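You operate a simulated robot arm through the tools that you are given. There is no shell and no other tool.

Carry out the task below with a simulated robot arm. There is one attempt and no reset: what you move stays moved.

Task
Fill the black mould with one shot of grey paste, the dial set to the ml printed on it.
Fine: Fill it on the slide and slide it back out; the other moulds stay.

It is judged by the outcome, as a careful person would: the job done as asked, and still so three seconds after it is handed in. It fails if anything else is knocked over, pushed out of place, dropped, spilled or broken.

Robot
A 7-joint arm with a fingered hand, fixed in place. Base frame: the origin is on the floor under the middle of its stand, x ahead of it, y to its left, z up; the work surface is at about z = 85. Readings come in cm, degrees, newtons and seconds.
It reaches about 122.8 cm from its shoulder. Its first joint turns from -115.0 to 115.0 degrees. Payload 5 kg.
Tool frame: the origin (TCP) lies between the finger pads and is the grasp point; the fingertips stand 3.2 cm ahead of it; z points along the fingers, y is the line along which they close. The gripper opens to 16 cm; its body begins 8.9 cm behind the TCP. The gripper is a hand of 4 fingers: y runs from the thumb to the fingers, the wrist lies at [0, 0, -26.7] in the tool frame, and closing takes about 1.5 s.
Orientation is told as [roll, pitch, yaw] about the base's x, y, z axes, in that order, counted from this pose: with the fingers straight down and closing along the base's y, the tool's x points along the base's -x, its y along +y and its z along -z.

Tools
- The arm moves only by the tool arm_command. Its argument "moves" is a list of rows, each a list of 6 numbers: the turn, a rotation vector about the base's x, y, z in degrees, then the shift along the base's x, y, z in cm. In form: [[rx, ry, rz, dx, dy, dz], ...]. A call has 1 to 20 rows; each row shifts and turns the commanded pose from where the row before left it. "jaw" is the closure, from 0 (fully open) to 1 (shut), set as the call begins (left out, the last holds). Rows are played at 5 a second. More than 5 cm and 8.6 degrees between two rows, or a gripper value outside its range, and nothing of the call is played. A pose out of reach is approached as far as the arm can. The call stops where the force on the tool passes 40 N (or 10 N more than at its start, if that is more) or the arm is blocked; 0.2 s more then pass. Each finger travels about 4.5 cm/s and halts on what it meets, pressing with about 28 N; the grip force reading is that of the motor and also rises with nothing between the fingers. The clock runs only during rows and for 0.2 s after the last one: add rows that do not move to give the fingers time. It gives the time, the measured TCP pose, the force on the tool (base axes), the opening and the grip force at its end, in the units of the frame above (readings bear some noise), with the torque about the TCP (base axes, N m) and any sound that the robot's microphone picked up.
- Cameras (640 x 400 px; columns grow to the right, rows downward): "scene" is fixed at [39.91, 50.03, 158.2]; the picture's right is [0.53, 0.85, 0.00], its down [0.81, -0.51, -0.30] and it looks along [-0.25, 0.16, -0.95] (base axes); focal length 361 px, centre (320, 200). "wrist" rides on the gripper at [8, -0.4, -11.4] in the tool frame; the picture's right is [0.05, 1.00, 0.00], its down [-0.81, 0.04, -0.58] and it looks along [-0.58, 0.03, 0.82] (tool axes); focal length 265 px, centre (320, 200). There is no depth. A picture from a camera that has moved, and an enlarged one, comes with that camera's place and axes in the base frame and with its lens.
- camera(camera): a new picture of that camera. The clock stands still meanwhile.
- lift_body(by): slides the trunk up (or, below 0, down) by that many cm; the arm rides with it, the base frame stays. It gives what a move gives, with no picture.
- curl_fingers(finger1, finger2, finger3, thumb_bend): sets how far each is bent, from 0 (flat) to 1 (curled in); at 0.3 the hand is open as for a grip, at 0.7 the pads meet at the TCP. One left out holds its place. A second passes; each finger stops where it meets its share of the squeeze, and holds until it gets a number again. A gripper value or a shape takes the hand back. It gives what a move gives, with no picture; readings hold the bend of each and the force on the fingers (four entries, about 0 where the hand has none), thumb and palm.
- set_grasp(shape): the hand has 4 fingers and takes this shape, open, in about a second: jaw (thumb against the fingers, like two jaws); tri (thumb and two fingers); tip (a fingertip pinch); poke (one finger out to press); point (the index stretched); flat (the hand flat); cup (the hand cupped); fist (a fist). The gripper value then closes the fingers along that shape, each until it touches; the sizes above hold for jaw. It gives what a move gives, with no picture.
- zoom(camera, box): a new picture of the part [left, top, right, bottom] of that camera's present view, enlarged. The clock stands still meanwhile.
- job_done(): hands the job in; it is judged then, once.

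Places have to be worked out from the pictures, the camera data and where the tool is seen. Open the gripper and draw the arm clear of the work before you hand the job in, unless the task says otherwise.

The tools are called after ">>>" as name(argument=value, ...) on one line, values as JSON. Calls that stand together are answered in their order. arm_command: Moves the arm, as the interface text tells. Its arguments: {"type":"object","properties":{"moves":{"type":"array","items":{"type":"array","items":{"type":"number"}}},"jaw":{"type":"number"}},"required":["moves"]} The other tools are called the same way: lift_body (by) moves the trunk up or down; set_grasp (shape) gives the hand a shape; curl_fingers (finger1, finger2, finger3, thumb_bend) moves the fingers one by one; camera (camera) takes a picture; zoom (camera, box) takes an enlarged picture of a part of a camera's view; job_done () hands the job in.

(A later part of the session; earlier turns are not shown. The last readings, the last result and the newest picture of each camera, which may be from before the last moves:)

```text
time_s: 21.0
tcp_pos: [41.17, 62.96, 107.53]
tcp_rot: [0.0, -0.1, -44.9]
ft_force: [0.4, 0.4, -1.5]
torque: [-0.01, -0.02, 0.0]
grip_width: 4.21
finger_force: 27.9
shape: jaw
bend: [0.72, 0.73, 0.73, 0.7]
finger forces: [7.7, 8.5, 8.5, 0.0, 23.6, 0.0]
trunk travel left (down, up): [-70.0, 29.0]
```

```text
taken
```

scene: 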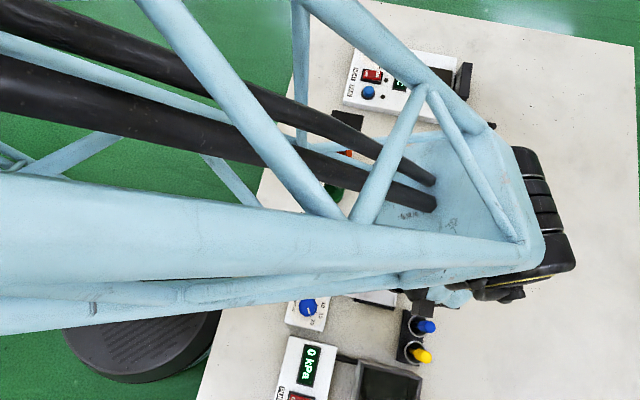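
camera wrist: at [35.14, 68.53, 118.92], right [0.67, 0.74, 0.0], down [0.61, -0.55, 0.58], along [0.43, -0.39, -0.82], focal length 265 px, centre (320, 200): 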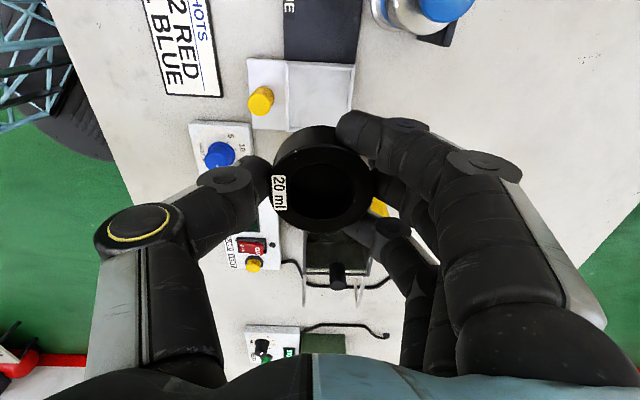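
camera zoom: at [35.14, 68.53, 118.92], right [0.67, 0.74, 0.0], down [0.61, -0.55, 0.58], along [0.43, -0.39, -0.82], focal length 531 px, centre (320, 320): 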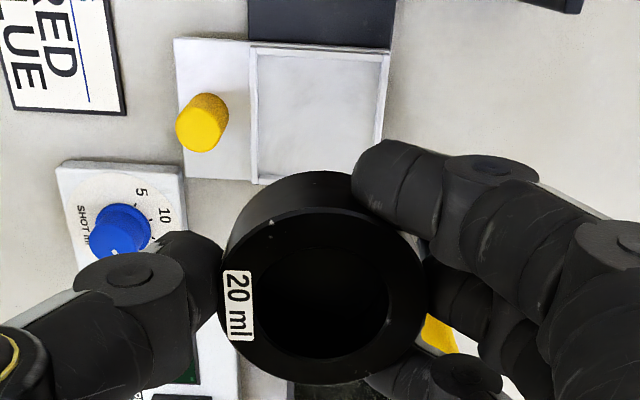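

The tray centre lies within about 3 mm of the point beneath the mould. I apply that correction and descend to z = 96 to recheck at closer range.

>>> arm_command(moves=[[0, 0, 0, 0.02, -0.26, -4], [0, 0, 0, 0, 0, -4], [0, 0, 0, 0, 0, -3.6], [0, 0, 0, 0, 0, 0]])

>>> zoom(camera="wrist", box=[220, 60, 420, 220])

>>> camera(camera="wrist")

>>> zoom(camera="scene", box=[300, 200, 500, 340])

```text
time_s: 22.0
tcp_pos: [41.33, 62.62, 95.94]
tcp_rot: [0.0, 0.0, -44.9]
ft_force: [0.0, 0.1, -1.6]
torque: [0.06, -0.02, 0.03]
grip_width: 4.2
finger_force: 28.1
shape: jaw
bend: [0.72, 0.73, 0.73, 0.7]
finger forces: [7.7, 8.5, 8.6, 0.0, 23.6, 0.1]
trunk travel left (down, up): [-70.0, 29.0]
```

```text
2.50 times, centred on (320, 140) of wrist
camera zoom: at [35.27, 68.14, 107.33], right [0.67, 0.74, 0.0], down [0.61, -0.55, 0.58], along [0.43, -0.39, -0.82], focal length 664 px, centre (320, 350)
```

zoom: 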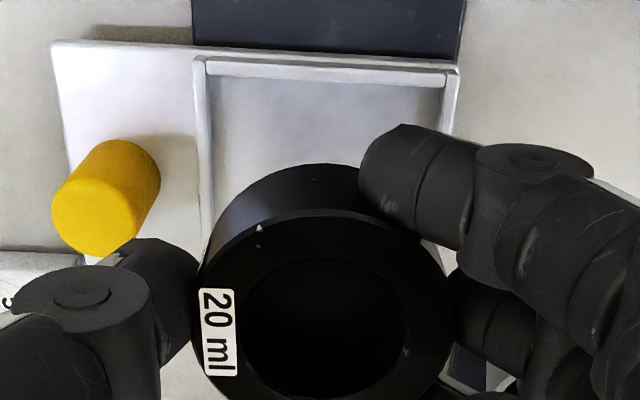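

```text
taken
camera wrist: at [35.27, 68.14, 107.33], right [0.67, 0.74, 0.0], down [0.61, -0.55, 0.58], along [0.43, -0.39, -0.82], focal length 265 px, centre (320, 200)
```

wrist: 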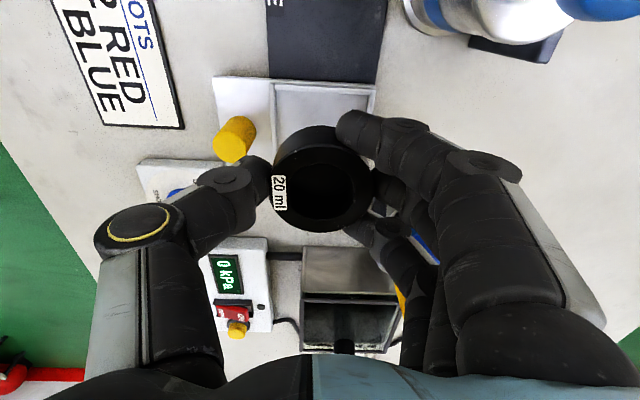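

```text
2.86 times, centred on (400, 270) of scene
camera zoom: at [39.91, 50.03, 158.2], right [0.53, 0.85, 0.0], down [0.81, -0.51, -0.3], along [-0.25, 0.16, -0.95], focal length 1031 px, centre (91, 0)
```

zoom: 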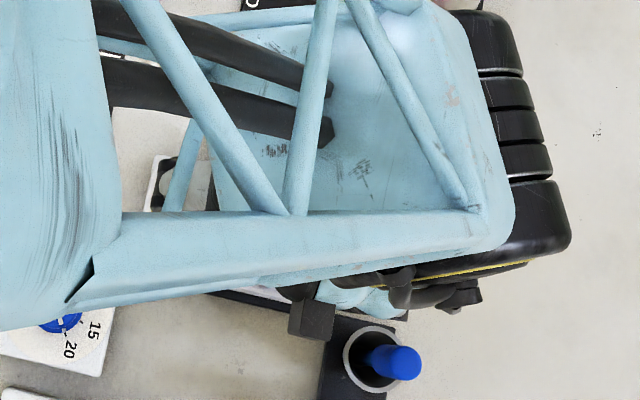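

The tray rim is centred on the mould within 1–2 mm in both directions. I descend to z = 91.3 (mould bottom near rim height), then go down in small steps watching the force.

>>> arm_command(moves=[[0, 0, 0, 0, 0, -2], [0, 0, 0, 0, 0, -1.6], [0, 0, 0, 0, 0, -1.0], [0, 0, 0, 0, 0, 0]])

>>> zoom(camera="wrist", box=[220, 80, 420, 240])

```text
time_s: 23.0
tcp_pos: [41.4, 62.57, 91.41]
tcp_rot: [0.1, -0.1, -45.0]
ft_force: [7.4, 7.3, 7.7]
torque: [-0.23, 0.26, 0.0]
grip_width: 4.15
finger_force: 27.9
shape: jaw
bend: [0.71, 0.73, 0.73, 0.7]
finger forces: [9.8, 11.0, 11.1, 0.1, 43.2, 0.0]
trunk travel left (down, up): [-70.0, 29.0]
```

```text
2.50 times, centred on (320, 160) of wrist
camera zoom: at [35.31, 68.19, 102.84], right [0.67, 0.74, 0.0], down [0.61, -0.55, 0.58], along [0.43, -0.39, -0.82], focal length 664 px, centre (320, 300)
```

zoom: 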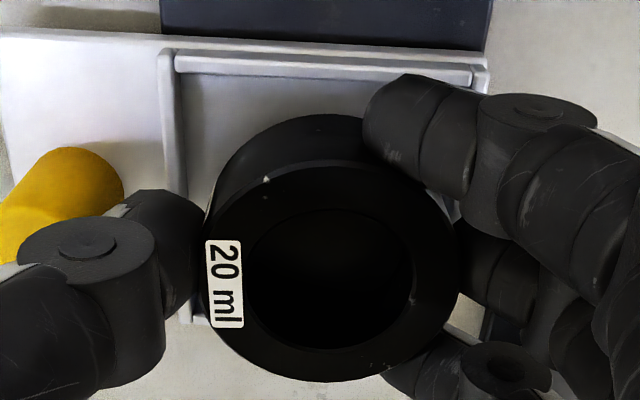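

Contact occurred early: the thumb (43 N) is pressing on the yellow slide knob, not the mould on the floor. I back straight up before trying another hand angle.

>>> arm_command(moves=[[0, 0, 0, 0, 0, 1.5], [0, 0, 0, 0, 0, 3], [0, 0, 0, 0, 0, 3], [0, 0, 0, 0, 0, 0]])

>>> camera(camera="wrist")

>>> zoom(camera="wrist", box=[220, 60, 420, 260])

```text
time_s: 24.0
tcp_pos: [41.29, 62.62, 98.99]
tcp_rot: [-0.1, -0.2, -44.9]
ft_force: [0.0, 1.2, -2.0]
torque: [-0.02, 0.03, 0.0]
grip_width: 4.14
finger_force: 28.3
shape: jaw
bend: [0.71, 0.73, 0.73, 0.7]
finger forces: [8.8, 9.5, 10.2, 0.0, 26.0, 0.0]
trunk travel left (down, up): [-70.0, 29.0]
```

```text
taken
camera wrist: at [35.17, 68.19, 110.26], right [0.67, 0.74, 0.0], down [0.61, -0.55, 0.58], along [0.43, -0.39, -0.82], focal length 265 px, centre (320, 200)
```

wrist: 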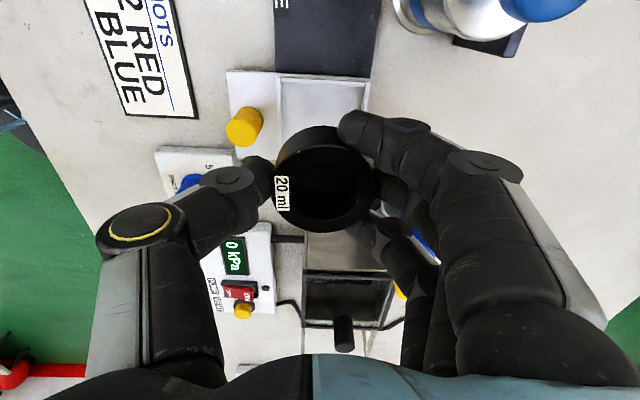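

```text
2.00 times, centred on (320, 160) of wrist
camera zoom: at [35.17, 68.19, 110.26], right [0.67, 0.74, 0.0], down [0.61, -0.55, 0.58], along [0.43, -0.39, -0.82], focal length 531 px, centre (320, 280)
```

zoom: 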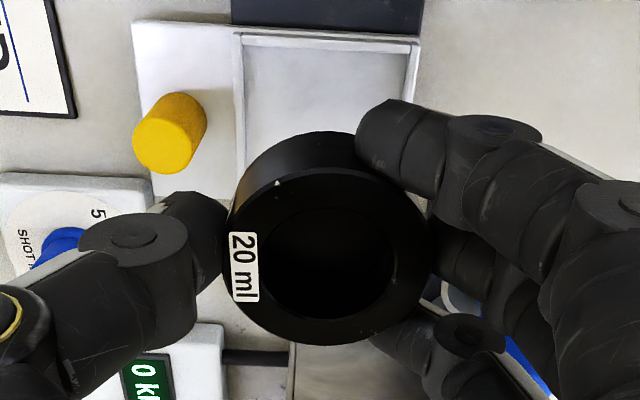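

The grip is intact with the mould shifted only about 2 mm. At yaw 0 the thumb and fingers lie over the tray's corners, clear of the yellow knob, so I rotate the hand by +45° here with a small re-centring.

>>> arm_command(moves=[[0, 0, 7.5, 0, 0, 0], [0, 0, 7.5, 0, 0, 0], [0, 0, 7.5, 0, 0, 0], [0, 0, 7.5, 0, 0, 0], [0, 0, 7.5, 0, 0, 0], [0, 0, 7.5, -0.05, -0.33, 0], [0, 0, 0, 0, 0, 0]])

>>> camera(camera="wrist")

>>> zoom(camera="wrist", box=[220, 60, 420, 260])

>>> camera(camera="scene")

```text
time_s: 25.6
tcp_pos: [41.18, 62.29, 98.89]
tcp_rot: [0.0, 0.0, 0.3]
ft_force: [-0.7, 0.1, -2.1]
torque: [-0.03, 0.0, 0.0]
grip_width: 4.14
finger_force: 27.9
shape: jaw
bend: [0.71, 0.73, 0.73, 0.7]
finger forces: [8.9, 9.4, 10.4, 0.1, 25.9, 0.1]
trunk travel left (down, up): [-70.0, 29.0]
```

```text
taken
camera wrist: at [33.06, 62.02, 110.26], right [-0.05, 1.0, 0.0], down [0.81, 0.04, 0.58], along [0.58, 0.03, -0.82], focal length 265 px, centre (320, 200)
```

wrist: 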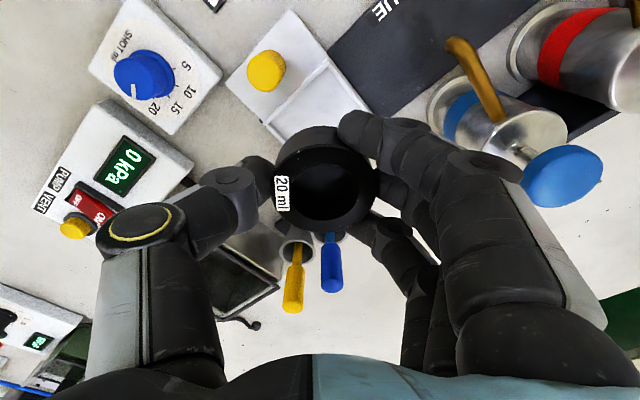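

```text
2.00 times, centred on (320, 160) of wrist
camera zoom: at [33.06, 62.02, 110.26], right [-0.05, 1.0, 0.0], down [0.81, 0.04, 0.58], along [0.58, 0.03, -0.82], focal length 531 px, centre (320, 280)
```

zoom: 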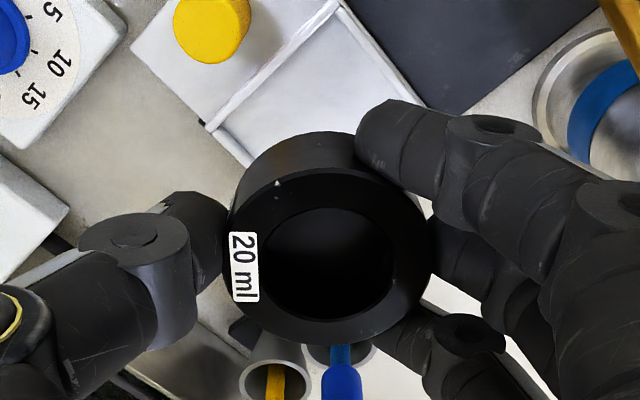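

```text
taken
```

scene: 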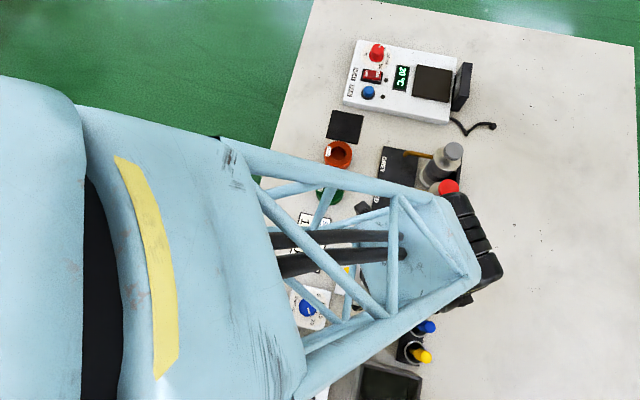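

The thumb and fingers now clear the yellow knob. I zoom to check the tray's alignment relative to the mould.

>>> zoom(camera="wrist", box=[220, 0, 420, 150])

```text
2.67 times, centred on (320, 75) of wrist
camera zoom: at [33.06, 62.02, 110.26], right [-0.05, 1.0, 0.0], down [0.81, 0.04, 0.58], along [0.58, 0.03, -0.82], focal length 708 px, centre (320, 533)
```

zoom: 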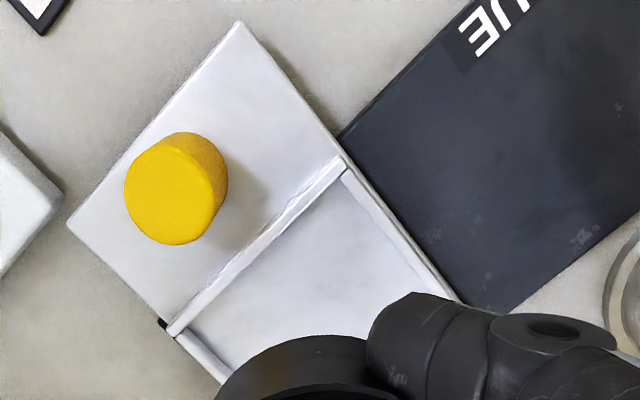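

Estimates agree to within about 3 mm. I shift by (+0.1, +0.05) and descend until the mould bottom is just above the rim, then look again.

>>> arm_command(moves=[[0, 0, 0, 0.1, 0.05, -2.5], [0, 0, 0, 0, 0, -2.5], [0, 0, 0, 0, 0, -1.5], [0, 0, 0, 0, 0, 0]])

>>> zoom(camera="wrist", box=[200, 40, 440, 240])

>>> camera(camera="wrist")

>>> zoom(camera="scene", box=[320, 180, 500, 320])

```text
time_s: 26.6
tcp_pos: [41.24, 62.35, 92.45]
tcp_rot: [0.0, 0.0, 0.0]
ft_force: [-0.5, -0.4, -1.6]
torque: [-0.01, 0.02, -0.01]
grip_width: 4.1
finger_force: 27.8
shape: jaw
bend: [0.71, 0.73, 0.73, 0.7]
finger forces: [8.9, 9.4, 10.5, 0.0, 25.8, 0.0]
trunk travel left (down, up): [-70.0, 29.0]
```

```text
2.00 times, centred on (320, 140) of wrist
camera zoom: at [33.17, 62.08, 103.72], right [-0.05, 1.0, 0.0], down [0.81, 0.04, 0.58], along [0.58, 0.03, -0.82], focal length 531 px, centre (320, 320)
```

zoom: 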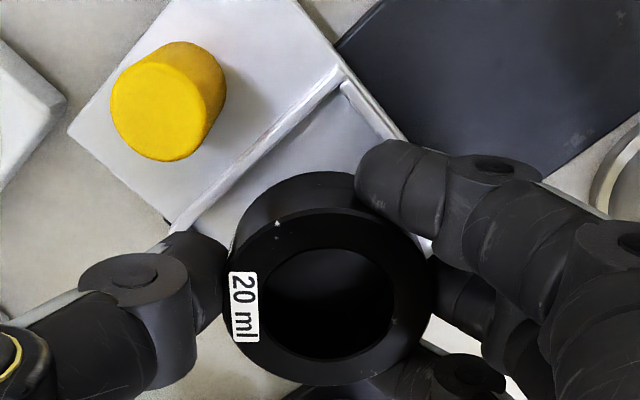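

```text
taken
camera wrist: at [33.17, 62.08, 103.72], right [-0.05, 1.0, 0.0], down [0.81, 0.04, 0.58], along [0.58, 0.03, -0.82], focal length 265 px, centre (320, 200)
```

wrist: 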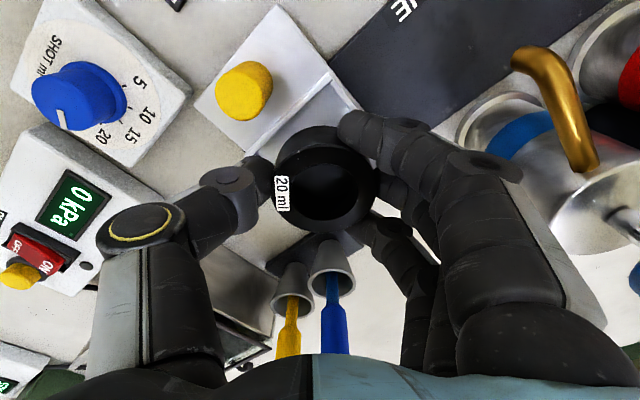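

```text
2.86 times, centred on (410, 250) of scene
camera zoom: at [39.91, 50.03, 158.2], right [0.53, 0.85, 0.0], down [0.81, -0.51, -0.3], along [-0.25, 0.16, -0.95], focal length 1031 px, centre (63, 57)
```

zoom: 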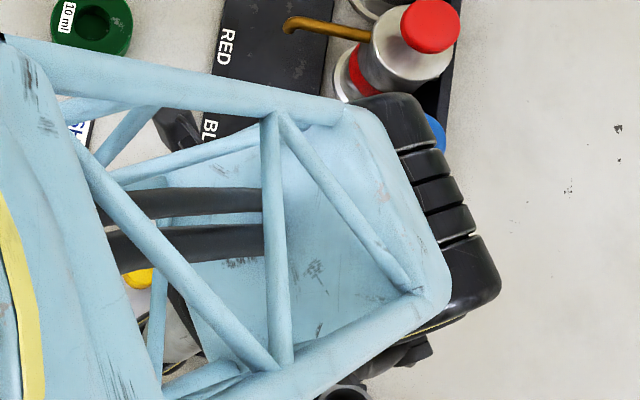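

The mould is within about 2 mm of the tray centre. I make a last 1 mm correction and lower gently in small steps.

>>> arm_command(moves=[[0, 0, 0, 0.1, 0, -0.5], [0, 0, 0, 0, 0, -0.5], [0, 0, 0, 0, 0, -0.4], [0, 0, 0, 0, 0, 0]])

>>> zoom(camera="wrist", box=[200, 40, 440, 240])

```text
time_s: 27.6
tcp_pos: [41.48, 62.52, 90.99]
tcp_rot: [0.1, 0.1, 0.1]
ft_force: [0.7, 1.3, 1.5]
torque: [0.05, -0.03, 0.03]
grip_width: 4.12
finger_force: 28.4
shape: jaw
bend: [0.71, 0.73, 0.73, 0.7]
finger forces: [9.5, 9.2, 13.2, 0.1, 26.3, 0.0]
trunk travel left (down, up): [-70.0, 29.0]
```

```text
2.00 times, centred on (320, 140) of wrist
camera zoom: at [33.31, 62.11, 102.34], right [-0.05, 1.0, 0.0], down [0.81, 0.04, 0.58], along [0.58, 0.03, -0.82], focal length 531 px, centre (320, 320)
```

zoom: 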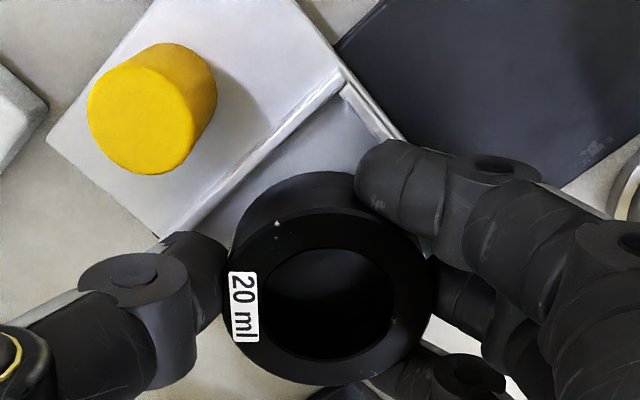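

A light contact of about 3 N appeared, mainly on finger 3. I step down 0.2 cm to see how the load grows.

>>> arm_command(moves=[[0, 0, 0, 0, 0, -0.2], [0, 0, 0, 0, 0, 0]])

>>> zoom(camera="wrist", box=[200, 40, 440, 240])

>>> zoom(camera="wrist", box=[320, 120, 460, 280])

```text
time_s: 28.2
tcp_pos: [41.39, 62.44, 90.91]
tcp_rot: [0.1, -0.2, 0.1]
ft_force: [0.1, 2.1, 18.5]
torque: [-0.03, 0.02, 0.01]
grip_width: 4.16
finger_force: 28.5
shape: jaw
bend: [0.72, 0.73, 0.73, 0.7]
finger forces: [14.1, 9.3, 18.5, 0.0, 35.3, 0.0]
trunk travel left (down, up): [-70.0, 29.0]
```

```text
2.00 times, centred on (320, 140) of wrist
camera zoom: at [33.3, 62.11, 102.28], right [-0.05, 1.0, 0.0], down [0.81, 0.04, 0.58], along [0.58, 0.03, -0.82], focal length 531 px, centre (320, 320)
```

zoom: 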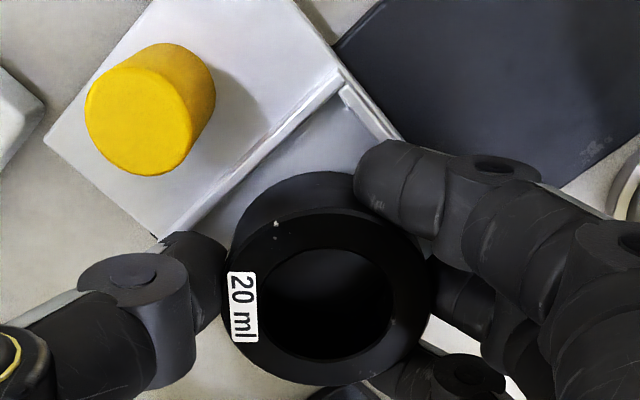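

```text
2.50 times, centred on (390, 200) of wrist
camera zoom: at [33.3, 62.11, 102.28], right [-0.05, 1.0, 0.0], down [0.81, 0.04, 0.58], along [0.58, 0.03, -0.82], focal length 664 px, centre (145, 200)
```

zoom: 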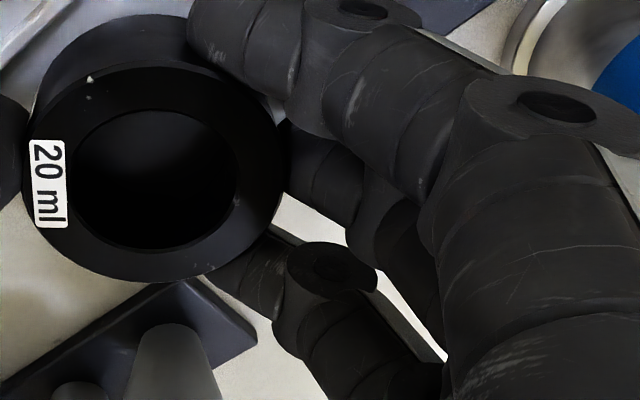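

Fingers 1 and 3 and the thumb took the load while the middle finger did not. That pattern means the fingertips rest on the rim while the mould hangs a few millimetres above the tray floor. Alignment is within about 2 mm, so I ease up 0.15 cm and open to let it settle.

>>> arm_command(moves=[[0, 0, 0, 0, 0, 0.15], [0, 0, 0, 0, 0, 0]])

>>> arm_command(moves=[[0, 0, 0, 0, 0, 0], [0, 0, 0, 0, 0, 0], [0, 0, 0, 0, 0, 0], [0, 0, 0, 0, 0, 0], [0, 0, 0, 0, 0, 0]], jaw=0.55)

>>> camera(camera="wrist")

>>> zoom(camera="wrist", box=[200, 40, 440, 240])

```text
time_s: 28.8
tcp_pos: [41.37, 62.26, 90.86]
tcp_rot: [0.0, -0.1, 0.0]
ft_force: [1.2, 3.1, 11.1]
torque: [0.34, -0.19, 0.06]
grip_width: 4.19
finger_force: 28.3
shape: jaw
bend: [0.72, 0.73, 0.73, 0.7]
finger forces: [12.0, 9.6, 19.1, 0.1, 27.1, 0.0]
trunk travel left (down, up): [-70.0, 29.0]
```

```text
time_s: 30.0
tcp_pos: [41.43, 62.3, 90.93]
tcp_rot: [0.0, 0.0, 0.1]
ft_force: [-1.6, -1.9, 1.3]
torque: [0.02, 0.03, 0.06]
grip_width: 7.04
finger_force: 0.0
shape: jaw
bend: [0.73, 0.74, 0.73, 0.7]
finger forces: [0.0, 2.3, 0.0, 0.1, 0.1, 0.0]
trunk travel left (down, up): [-70.0, 29.0]
```

```text
taken
camera wrist: at [33.28, 62.07, 102.28], right [-0.05, 1.0, 0.0], down [0.81, 0.04, 0.58], along [0.58, 0.03, -0.82], focal length 265 px, centre (320, 200)
```

wrist: 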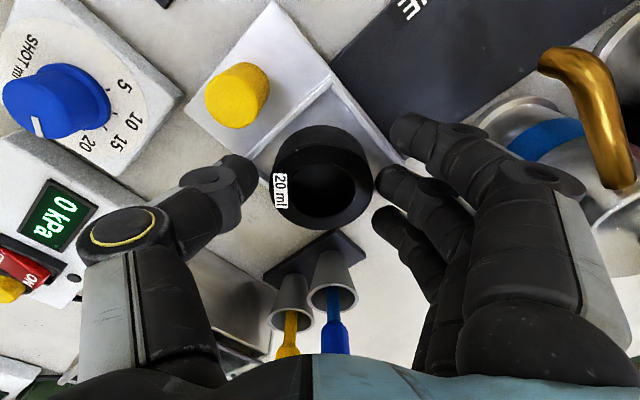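

```text
2.00 times, centred on (320, 140) of wrist
camera zoom: at [33.28, 62.07, 102.28], right [-0.05, 1.0, 0.0], down [0.81, 0.04, 0.58], along [0.58, 0.03, -0.82], focal length 531 px, centre (320, 320)
```

zoom: 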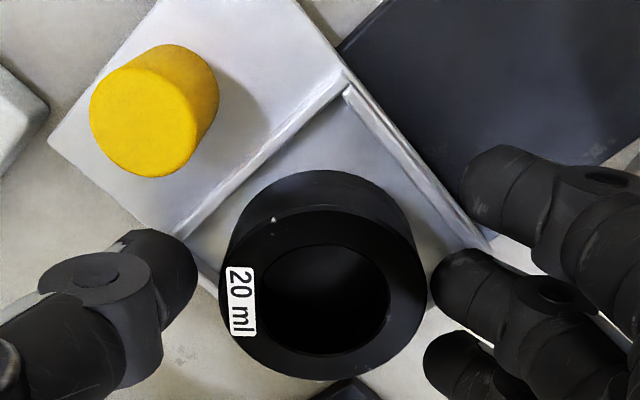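

The mould is released and upright in the tray area; only the middle finger touches it lightly (2.3 N). I shift 0.25 cm away to free it and then raise straight up to inspect.

>>> arm_command(moves=[[0, 0, 0, 0, 0.25, 0], [0, 0, 0, 0, 0, 0]], jaw=0.54)

>>> zoom(camera="wrist", box=[230, 80, 410, 220])

```text
time_s: 30.6
tcp_pos: [41.41, 62.59, 90.79]
tcp_rot: [0.0, -0.1, 0.0]
ft_force: [0.6, -0.8, 2.4]
torque: [0.06, -0.01, -0.04]
grip_width: 7.26
finger_force: 0.2
shape: jaw
bend: [0.73, 0.73, 0.73, 0.7]
finger forces: [0.1, 2.7, 0.1, 0.0, 0.0, 0.0]
trunk travel left (down, up): [-70.0, 29.0]
```

```text
2.86 times, centred on (320, 150) of wrist
camera zoom: at [33.35, 62.33, 102.32], right [-0.05, 1.0, 0.0], down [0.81, 0.04, 0.58], along [0.58, 0.03, -0.82], focal length 758 px, centre (320, 343)
```

zoom: 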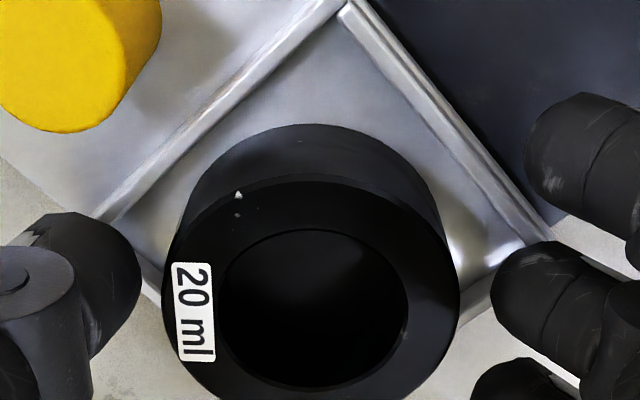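

The remaining light touch is finger 2 resting on the rim corner. I raise the hand straight up and inspect the mould.

>>> arm_command(moves=[[0, 0, 0, 0, 0, 1], [0, 0, 0, 0, 0, 2], [0, 0, 0, 0, 0, 3], [0, 0, 0, 0, 0, 4], [0, 0, 0, 0, 0, 4]])

>>> camera(camera="wrist")

>>> zoom(camera="wrist", box=[220, 20, 420, 170])

```text
time_s: 31.8
tcp_pos: [41.32, 62.5, 105.0]
tcp_rot: [0.0, 0.0, 0.2]
ft_force: [-0.5, -0.2, 0.3]
torque: [0.02, -0.01, 0.03]
grip_width: 7.3
finger_force: 0.1
shape: jaw
bend: [0.73, 0.73, 0.73, 0.7]
finger forces: [0.0, 0.0, 0.0, 0.1, 0.1, 0.0]
trunk travel left (down, up): [-70.0, 29.0]
```

```text
taken
camera wrist: at [33.21, 62.28, 116.4], right [-0.05, 1.0, 0.0], down [0.82, 0.04, 0.58], along [0.58, 0.03, -0.82], focal length 265 px, centre (320, 200)
```

wrist: 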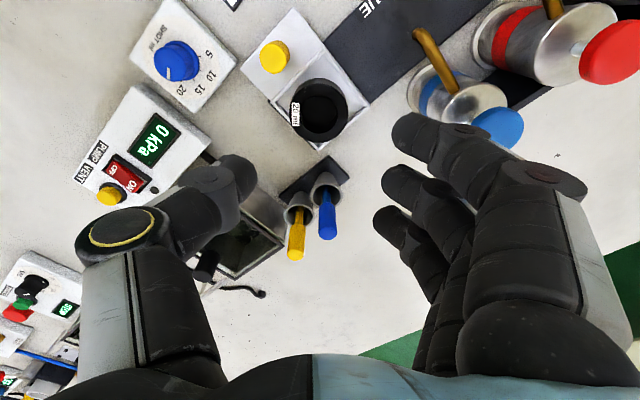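

```text
2.67 times, centred on (320, 95) of wrist
camera zoom: at [33.21, 62.28, 116.4], right [-0.05, 1.0, 0.0], down [0.82, 0.04, 0.58], along [0.58, 0.03, -0.82], focal length 708 px, centre (320, 480)
```

zoom: 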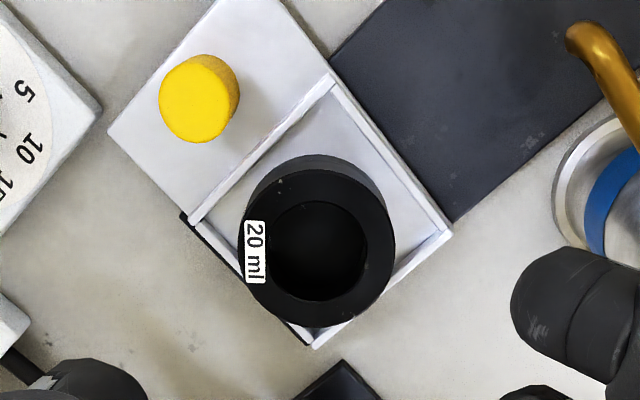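

The mould stands level inside the tray. Next I move away from the tray and switch to the poke shape for pushing the slide knob and pressing the pump, checking the views.

>>> arm_command(moves=[[0, 0, 0, 0, 0, 4], [0, 0, 0, -2.5, -3.5, 2], [0, 0, 0, -2.5, -3.5, 2], [0, 0, 0, -2.5, -3.5, 1]])

>>> set_grasp(shape="poke")

>>> camera(camera="wrist")

>>> camera(camera="scene")

```text
time_s: 32.8
tcp_pos: [33.89, 52.11, 114.02]
tcp_rot: [0.0, -0.1, 0.1]
ft_force: [-0.8, 0.4, -0.5]
torque: [0.02, -0.04, -0.02]
grip_width: 7.31
finger_force: 0.0
shape: jaw
bend: [0.73, 0.73, 0.73, 0.7]
finger forces: [0.0, 0.0, 0.0, 0.0, 0.0, 0.0]
trunk travel left (down, up): [-70.0, 29.0]
```

```text
time_s: 33.7
tcp_pos: [33.88, 52.11, 113.82]
tcp_rot: [-0.1, 0.0, 0.0]
ft_force: [0.5, 0.2, -0.3]
torque: [-0.01, 0.0, 0.0]
grip_width: 0.01
finger_force: 0.0
shape: poke
bend: [1.0, 1.0, 1.0, 0.47]
finger forces: [0.0, 0.0, 0.1, 0.0, 0.1, 0.0]
trunk travel left (down, up): [-70.0, 29.0]
```

```text
taken
camera wrist: at [25.76, 51.87, 125.33], right [-0.05, 1.0, 0.0], down [0.81, 0.04, 0.58], along [0.58, 0.03, -0.82], focal length 265 px, centre (320, 200)
```

wrist: 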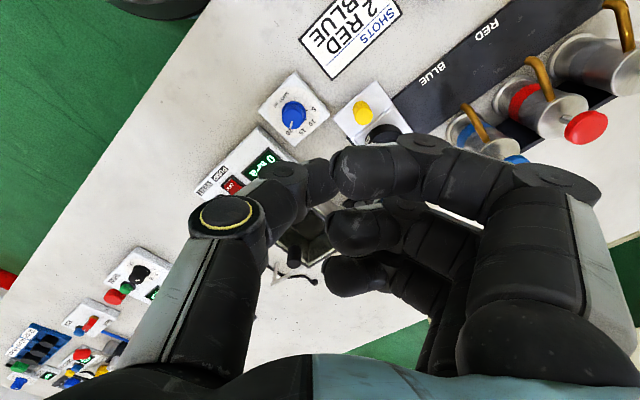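

```text
taken
```

scene: 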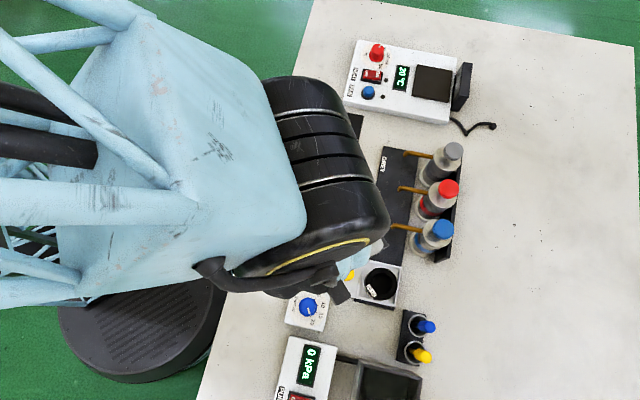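

The reading shows all fingers bent, so I let a little time pass with the gripper value open and look at the shape again.

>>> arm_command(moves=[[0, 0, 0, 0, 0, 0], [0, 0, 0, 0, 0, 0], [0, 0, 0, 0, 0, 0], [0, 0, 0, 0, 0, 0]], jaw=0.0)

>>> camera(camera="wrist")

```text
time_s: 34.7
tcp_pos: [33.77, 52.08, 113.95]
tcp_rot: [0.1, 0.0, 0.2]
ft_force: [0.3, 0.1, 0.1]
torque: [-0.02, 0.0, 0.01]
grip_width: 0.0
finger_force: 0.1
shape: poke
bend: [1.0, 1.0, 1.0, 0.47]
finger forces: [0.0, 0.0, 0.1, 0.1, 0.1, 0.0]
trunk travel left (down, up): [-70.0, 29.0]
```

```text
taken
camera wrist: at [25.74, 51.83, 125.34], right [-0.05, 1.0, 0.0], down [0.81, 0.04, 0.58], along [0.58, 0.03, -0.82], focal length 265 px, centre (320, 200)
```

wrist: 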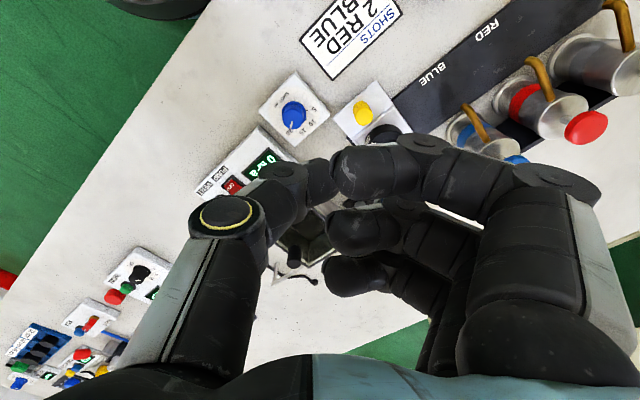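

Poke leaves all fingers curled on this hand. I try "point", which stretches the index.

>>> set_grasp(shape="point")

>>> camera(camera="wrist")

>>> camera(camera="scene")

```text
time_s: 35.6
tcp_pos: [33.83, 52.21, 113.92]
tcp_rot: [0.0, 0.0, 0.0]
ft_force: [-0.6, 1.2, 0.7]
torque: [0.04, -0.02, 0.02]
grip_width: 15.24
finger_force: 0.2
shape: point
bend: [0.3, 1.0, 1.0, 0.54]
finger forces: [0.1, 0.1, 0.0, 0.0, 0.0, 0.0]
trunk travel left (down, up): [-70.0, 29.0]
```

```text
taken
camera wrist: at [25.74, 51.83, 125.34], right [-0.05, 1.0, 0.0], down [0.81, 0.04, 0.58], along [0.58, 0.03, -0.82], focal length 265 px, centre (320, 200)
```

wrist: 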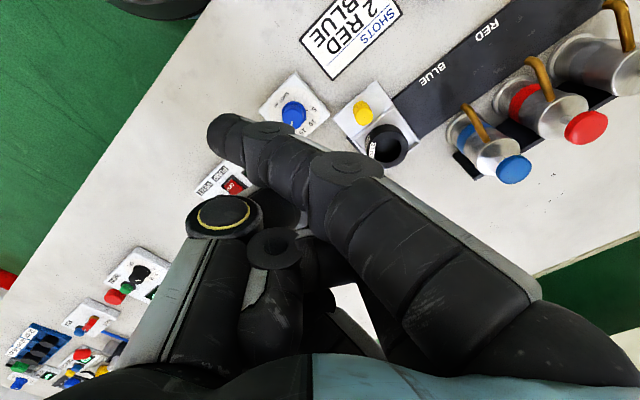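

```text
taken
```

scene: 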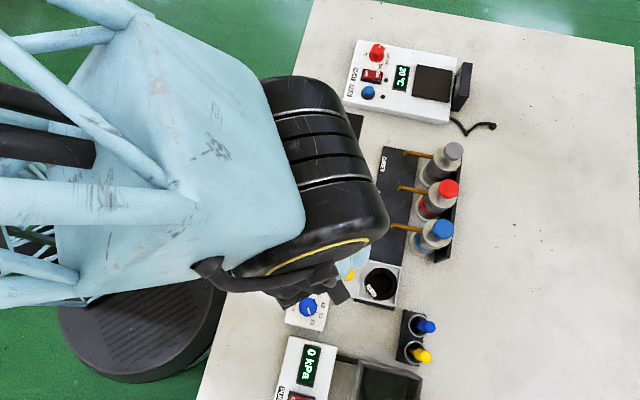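

Point stretches the index diagonally, which is awkward here. A fully closed jaw-shape hand is a compact, well-known pusher, so I go back to jaw, close it, and turn to yaw -45 with an 8° lean away from the pumps.

>>> set_grasp(shape="jaw")

>>> arm_command(moves=[[0, 0, -7.5, 1.2, 0, 0], [0, 0, -7.5, 1.2, 0, 0], [0, 0, -7.5, 1.2, 0, 0], [0, 0, -7.5, 1.2, 0, 0], [0, 0, -7.5, 1.2, 0, 0], [0, 0, -7.5, 1.2, -0.1, 0], [5.657, -5.657, 0, 0, 0, -2], [0, 0, 0, 0, 0, -4], [0, 0, 0, 0, 0, -4]], jaw=0.96)

>>> camera(camera="wrist")

>>> camera(camera="scene")

```text
time_s: 36.5
tcp_pos: [33.85, 52.19, 113.84]
tcp_rot: [0.0, 0.1, 0.0]
ft_force: [-0.6, 0.5, -0.6]
torque: [0.0, 0.04, 0.02]
grip_width: 15.98
finger_force: 0.1
shape: jaw
bend: [0.3, 0.3, 0.3, 0.3]
finger forces: [0.0, 0.1, 0.0, 0.0, 0.0, 0.1]
trunk travel left (down, up): [-70.0, 29.0]
```

```text
time_s: 38.5
tcp_pos: [41.16, 52.04, 103.92]
tcp_rot: [8.1, 0.1, -45.0]
ft_force: [0.1, 0.6, -0.6]
torque: [0.0, 0.02, 0.02]
grip_width: 0.69
finger_force: 0.0
shape: jaw
bend: [0.71, 0.71, 0.71, 0.7]
finger forces: [0.0, 0.0, 0.1, 0.1, 0.1, 0.0]
trunk travel left (down, up): [-70.0, 29.0]
```

```text
taken
camera wrist: at [34.0, 56.44, 115.12], right [0.66, 0.74, 0.14], down [0.55, -0.6, 0.58], along [0.51, -0.31, -0.8], focal length 265 px, centre (320, 200)
```

wrist: 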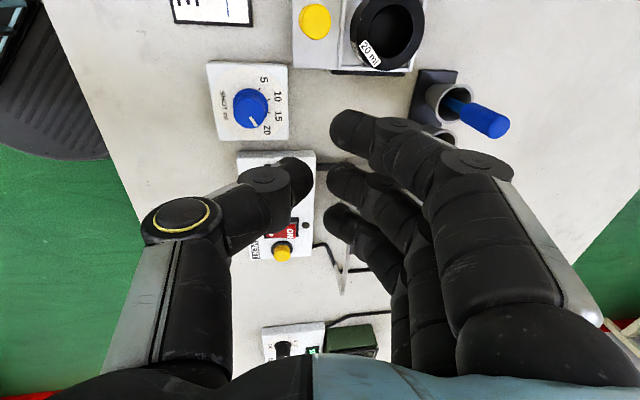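

```text
taken
```

scene: 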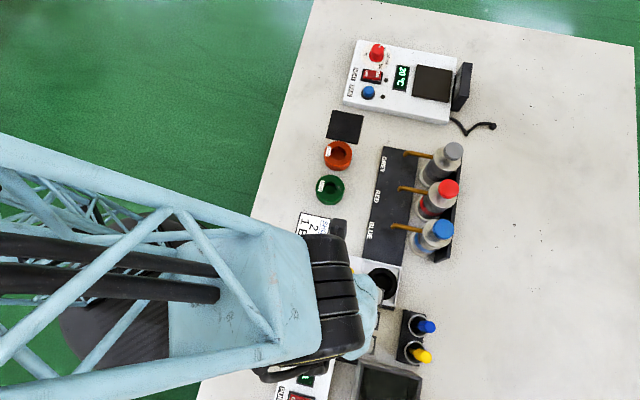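

The projected knob (315, 21) matches the picture, so my knob position is right. I move closer to it to keep the thumb clear of the dial, then descend to z = 95 and check.

>>> arm_command(moves=[[0, 0, 0, -1.35, 1.05, 0], [0, 0, 0, 0, 0, -3], [0, 0, 0, 0, 0, -3], [0, 0, 0, 0, 0, -2.9], [0, 0, 0, 0, 0, 0]])

>>> camera(camera="wrist")

>>> camera(camera="scene")

```text
time_s: 39.7
tcp_pos: [39.74, 52.95, 95.06]
tcp_rot: [7.9, 0.0, -44.9]
ft_force: [0.0, -0.6, -0.3]
torque: [0.04, 0.0, 0.02]
grip_width: 0.68
finger_force: 0.0
shape: jaw
bend: [0.71, 0.71, 0.71, 0.7]
finger forces: [0.0, 0.1, 0.1, 0.0, 0.0, 0.0]
trunk travel left (down, up): [-70.0, 29.0]
```

```text
taken
camera wrist: at [32.56, 57.39, 106.28], right [0.66, 0.74, 0.14], down [0.55, -0.6, 0.58], along [0.51, -0.31, -0.8], focal length 265 px, centre (320, 200)
```

wrist: 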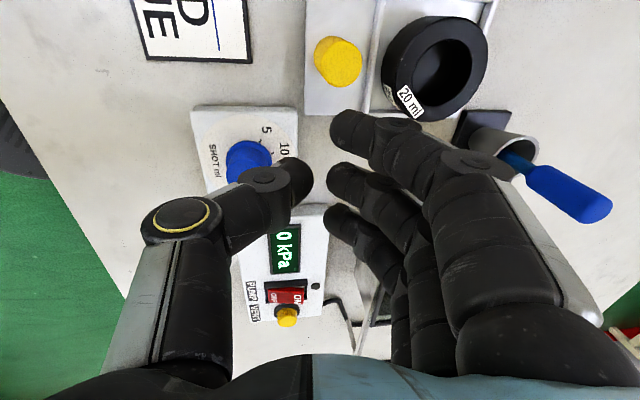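

```text
taken
```

scene: 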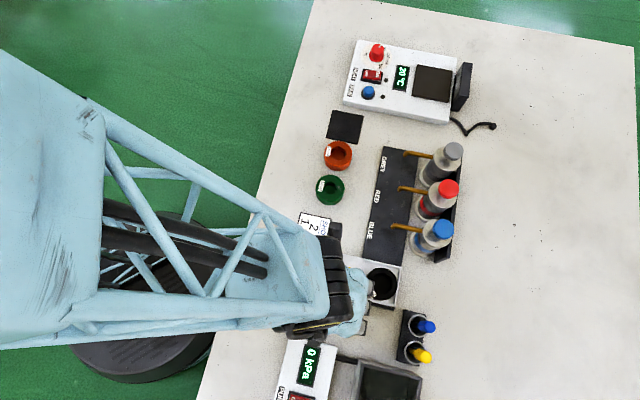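

Finger 1 is aligned with the knob, with about 0.7 cm between them. I move 0.4 cm closer and descend gently to about z = 91.8.

>>> arm_command(moves=[[0, 0, 0, -0.28, 0.28, 0], [0, 0, 0, 0, 0, -1.2], [0, 0, 0, 0, 0, -1.0], [0, 0, 0, 0, 0, -0.6], [0, 0, 0, 0, 0, -0.5], [0, 0, 0, 0, 0, 0]])

>>> camera(camera="wrist")

>>> zoom(camera="wrist", box=[200, 40, 440, 240])

```text
time_s: 41.1
tcp_pos: [39.36, 53.27, 91.78]
tcp_rot: [8.0, -0.1, -44.9]
ft_force: [0.4, 0.5, 1.2]
torque: [0.01, 0.03, 0.03]
grip_width: 0.7
finger_force: 0.0
shape: jaw
bend: [0.71, 0.71, 0.71, 0.7]
finger forces: [0.1, 0.1, 0.1, 0.0, 0.0, 0.0]
trunk travel left (down, up): [-70.0, 29.0]
```

```text
taken
camera wrist: at [32.32, 57.71, 102.94], right [0.66, 0.74, 0.14], down [0.55, -0.6, 0.58], along [0.51, -0.31, -0.8], focal length 265 px, centre (320, 200)
```

wrist: 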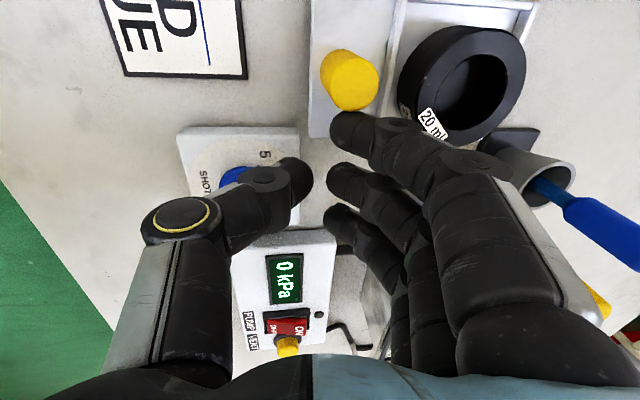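

```text
2.00 times, centred on (320, 140) of wrist
camera zoom: at [32.32, 57.71, 102.94], right [0.66, 0.74, 0.14], down [0.55, -0.6, 0.58], along [0.51, -0.31, -0.8], focal length 531 px, centre (320, 320)
```

zoom: 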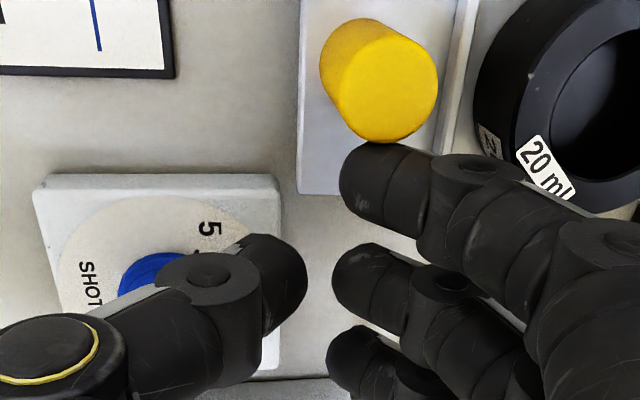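

No contact yet, and the finger sits just behind the knob. I push 0.8 cm along the rail direction to make contact and read the force.

>>> arm_command(moves=[[0, 0, 0, -0.28, 0.28, 0], [0, 0, 0, -0.28, 0.28, 0], [0, 0, 0, 0, 0, 0]])

>>> zoom(camera="wrist", box=[200, 40, 440, 240])

```text
time_s: 41.9
tcp_pos: [38.9, 53.88, 91.78]
tcp_rot: [8.0, 0.1, -45.0]
ft_force: [0.3, -0.9, -0.1]
torque: [-0.03, 0.03, 0.0]
grip_width: 0.68
finger_force: 0.1
shape: jaw
bend: [0.71, 0.71, 0.71, 0.7]
finger forces: [0.9, 0.1, 0.0, 0.0, 0.0, 0.1]
trunk travel left (down, up): [-70.0, 29.0]
```

```text
2.00 times, centred on (320, 140) of wrist
camera zoom: at [31.77, 58.3, 102.95], right [0.66, 0.74, 0.14], down [0.55, -0.6, 0.58], along [0.51, -0.31, -0.8], focal length 531 px, centre (320, 320)
```

zoom: 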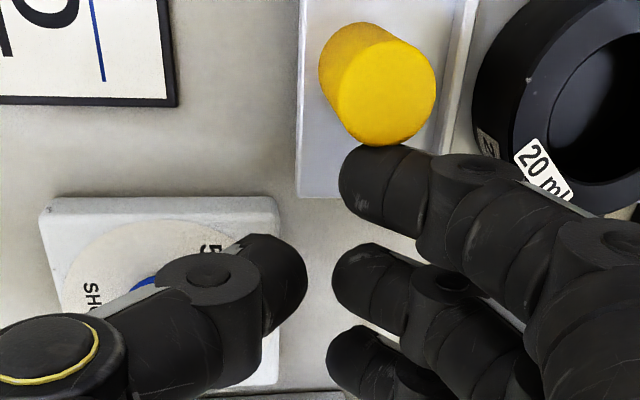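

The knob moves with the finger at under 1 N, so the slide runs freely. I push steadily at about 4 cm/s along the rail for 16 cm.

>>> arm_command(moves=[[0, 0, 0, -0.35, 0.35, 0], [0, 0, 0, -0.5, 0.5, 0], [0, 0, 0, -0.566, 0.566, 0], [0, 0, 0, -0.566, 0.566, 0], [0, 0, 0, -0.566, 0.566, 0], [0, 0, 0, -0.566, 0.566, 0], [0, 0, 0, -0.566, 0.566, 0], [0, 0, 0, -0.566, 0.566, 0], [0, 0, 0, -0.566, 0.566, 0], [0, 0, 0, -0.566, 0.566, 0], [0, 0, 0, -0.566, 0.566, 0], [0, 0, 0, -0.566, 0.566, 0], [0, 0, 0, -0.566, 0.566, 0], [0, 0, 0, -0.566, 0.566, 0], [0, 0, 0, -0.566, 0.566, 0], [0, 0, 0, -0.566, 0.566, 0], [0, 0, 0, -0.566, 0.566, 0], [0, 0, 0, -0.5, 0.5, 0], [0, 0, 0, -0.35, 0.35, 0], [0, 0, 0, 0, 0, 0]])

>>> camera(camera="wrist")

>>> camera(camera="scene")

```text
time_s: 46.1
tcp_pos: [28.7, 64.06, 91.77]
tcp_rot: [8.0, 0.1, -45.1]
ft_force: [0.7, -0.8, 0.0]
torque: [-0.02, 0.03, 0.01]
grip_width: 0.67
finger_force: 0.0
shape: jaw
bend: [0.71, 0.71, 0.71, 0.7]
finger forces: [0.1, 0.0, 0.1, 0.1, 0.0, 0.0]
trunk travel left (down, up): [-70.0, 29.0]
```

```text
taken
camera wrist: at [21.48, 68.57, 102.95], right [0.66, 0.74, 0.14], down [0.55, -0.6, 0.58], along [0.51, -0.31, -0.8], focal length 265 px, centre (320, 200)
```

wrist: 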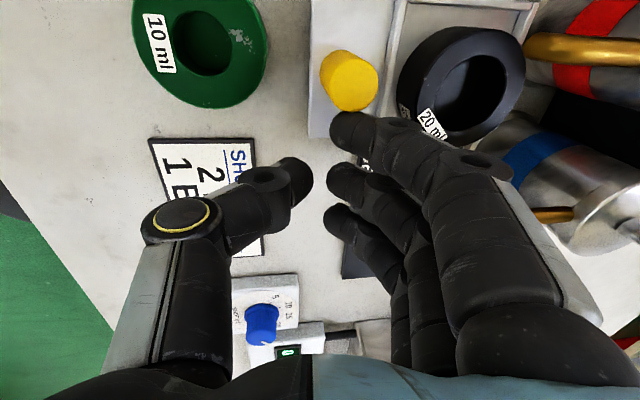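

```text
taken
```

scene: 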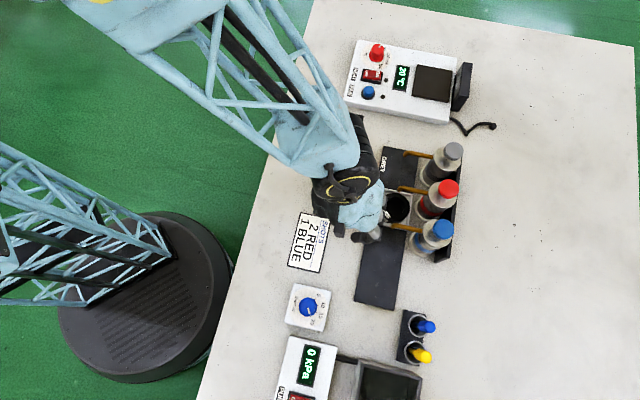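

The slide follows and the mould now sits short of the red station. The thumb stays above the green mould's top, so I continue another 8.5 cm at the same pace.

>>> arm_command(moves=[[0, 0, 0, -0.35, 0.35, 0], [0, 0, 0, -0.5, 0.5, 0], [0, 0, 0, -0.566, 0.566, 0], [0, 0, 0, -0.566, 0.566, 0], [0, 0, 0, -0.566, 0.566, 0], [0, 0, 0, -0.566, 0.566, 0], [0, 0, 0, -0.566, 0.566, 0], [0, 0, 0, -0.566, 0.566, 0], [0, 0, 0, -0.566, 0.566, 0], [0, 0, 0, -0.5, 0.5, 0], [0, 0, 0, -0.4, 0.4, 0], [0, 0, 0, -0.3, 0.3, 0], [0, 0, 0, 0, 0, 0]])

>>> camera(camera="wrist")

>>> camera(camera="scene")

>>> zoom(camera="scene", box=[340, 130, 480, 230])

```text
time_s: 48.9
tcp_pos: [22.64, 70.22, 91.82]
tcp_rot: [8.1, 0.0, -45.0]
ft_force: [-0.2, 0.1, -0.3]
torque: [0.0, 0.02, -0.01]
grip_width: 0.69
finger_force: 0.1
shape: jaw
bend: [0.71, 0.71, 0.71, 0.7]
finger forces: [0.3, 0.0, 0.1, 0.0, 0.0, 0.0]
trunk travel left (down, up): [-70.0, 29.0]
```

```text
taken
camera wrist: at [15.44, 74.61, 102.99], right [0.66, 0.74, 0.14], down [0.55, -0.6, 0.58], along [0.51, -0.31, -0.8], focal length 265 px, centre (320, 200)
```

wrist: 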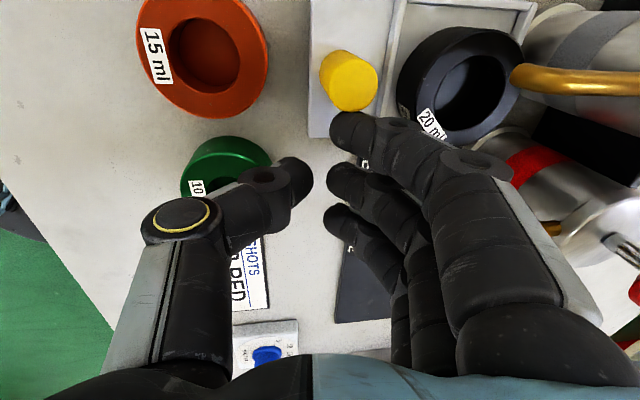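

```text
taken
```

scene: 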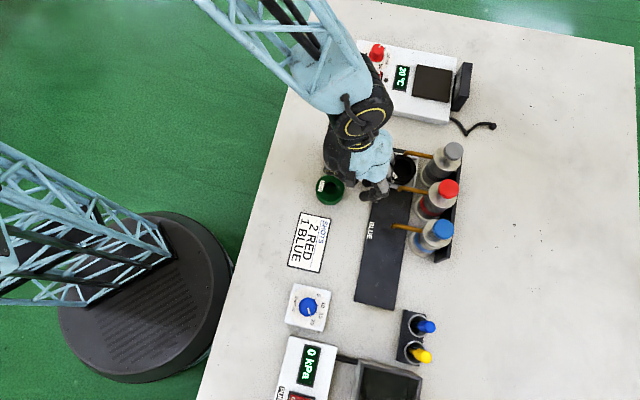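

```text
4.00 times, centred on (410, 180) of scene
camera zoom: at [39.91, 50.03, 158.2], right [0.53, 0.85, 0.0], down [0.81, -0.51, -0.3], along [-0.25, 0.16, -0.95], focal length 1444 px, centre (-40, 280)
```

zoom: 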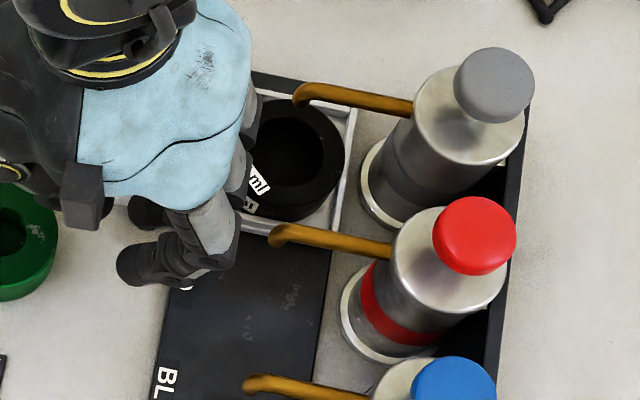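

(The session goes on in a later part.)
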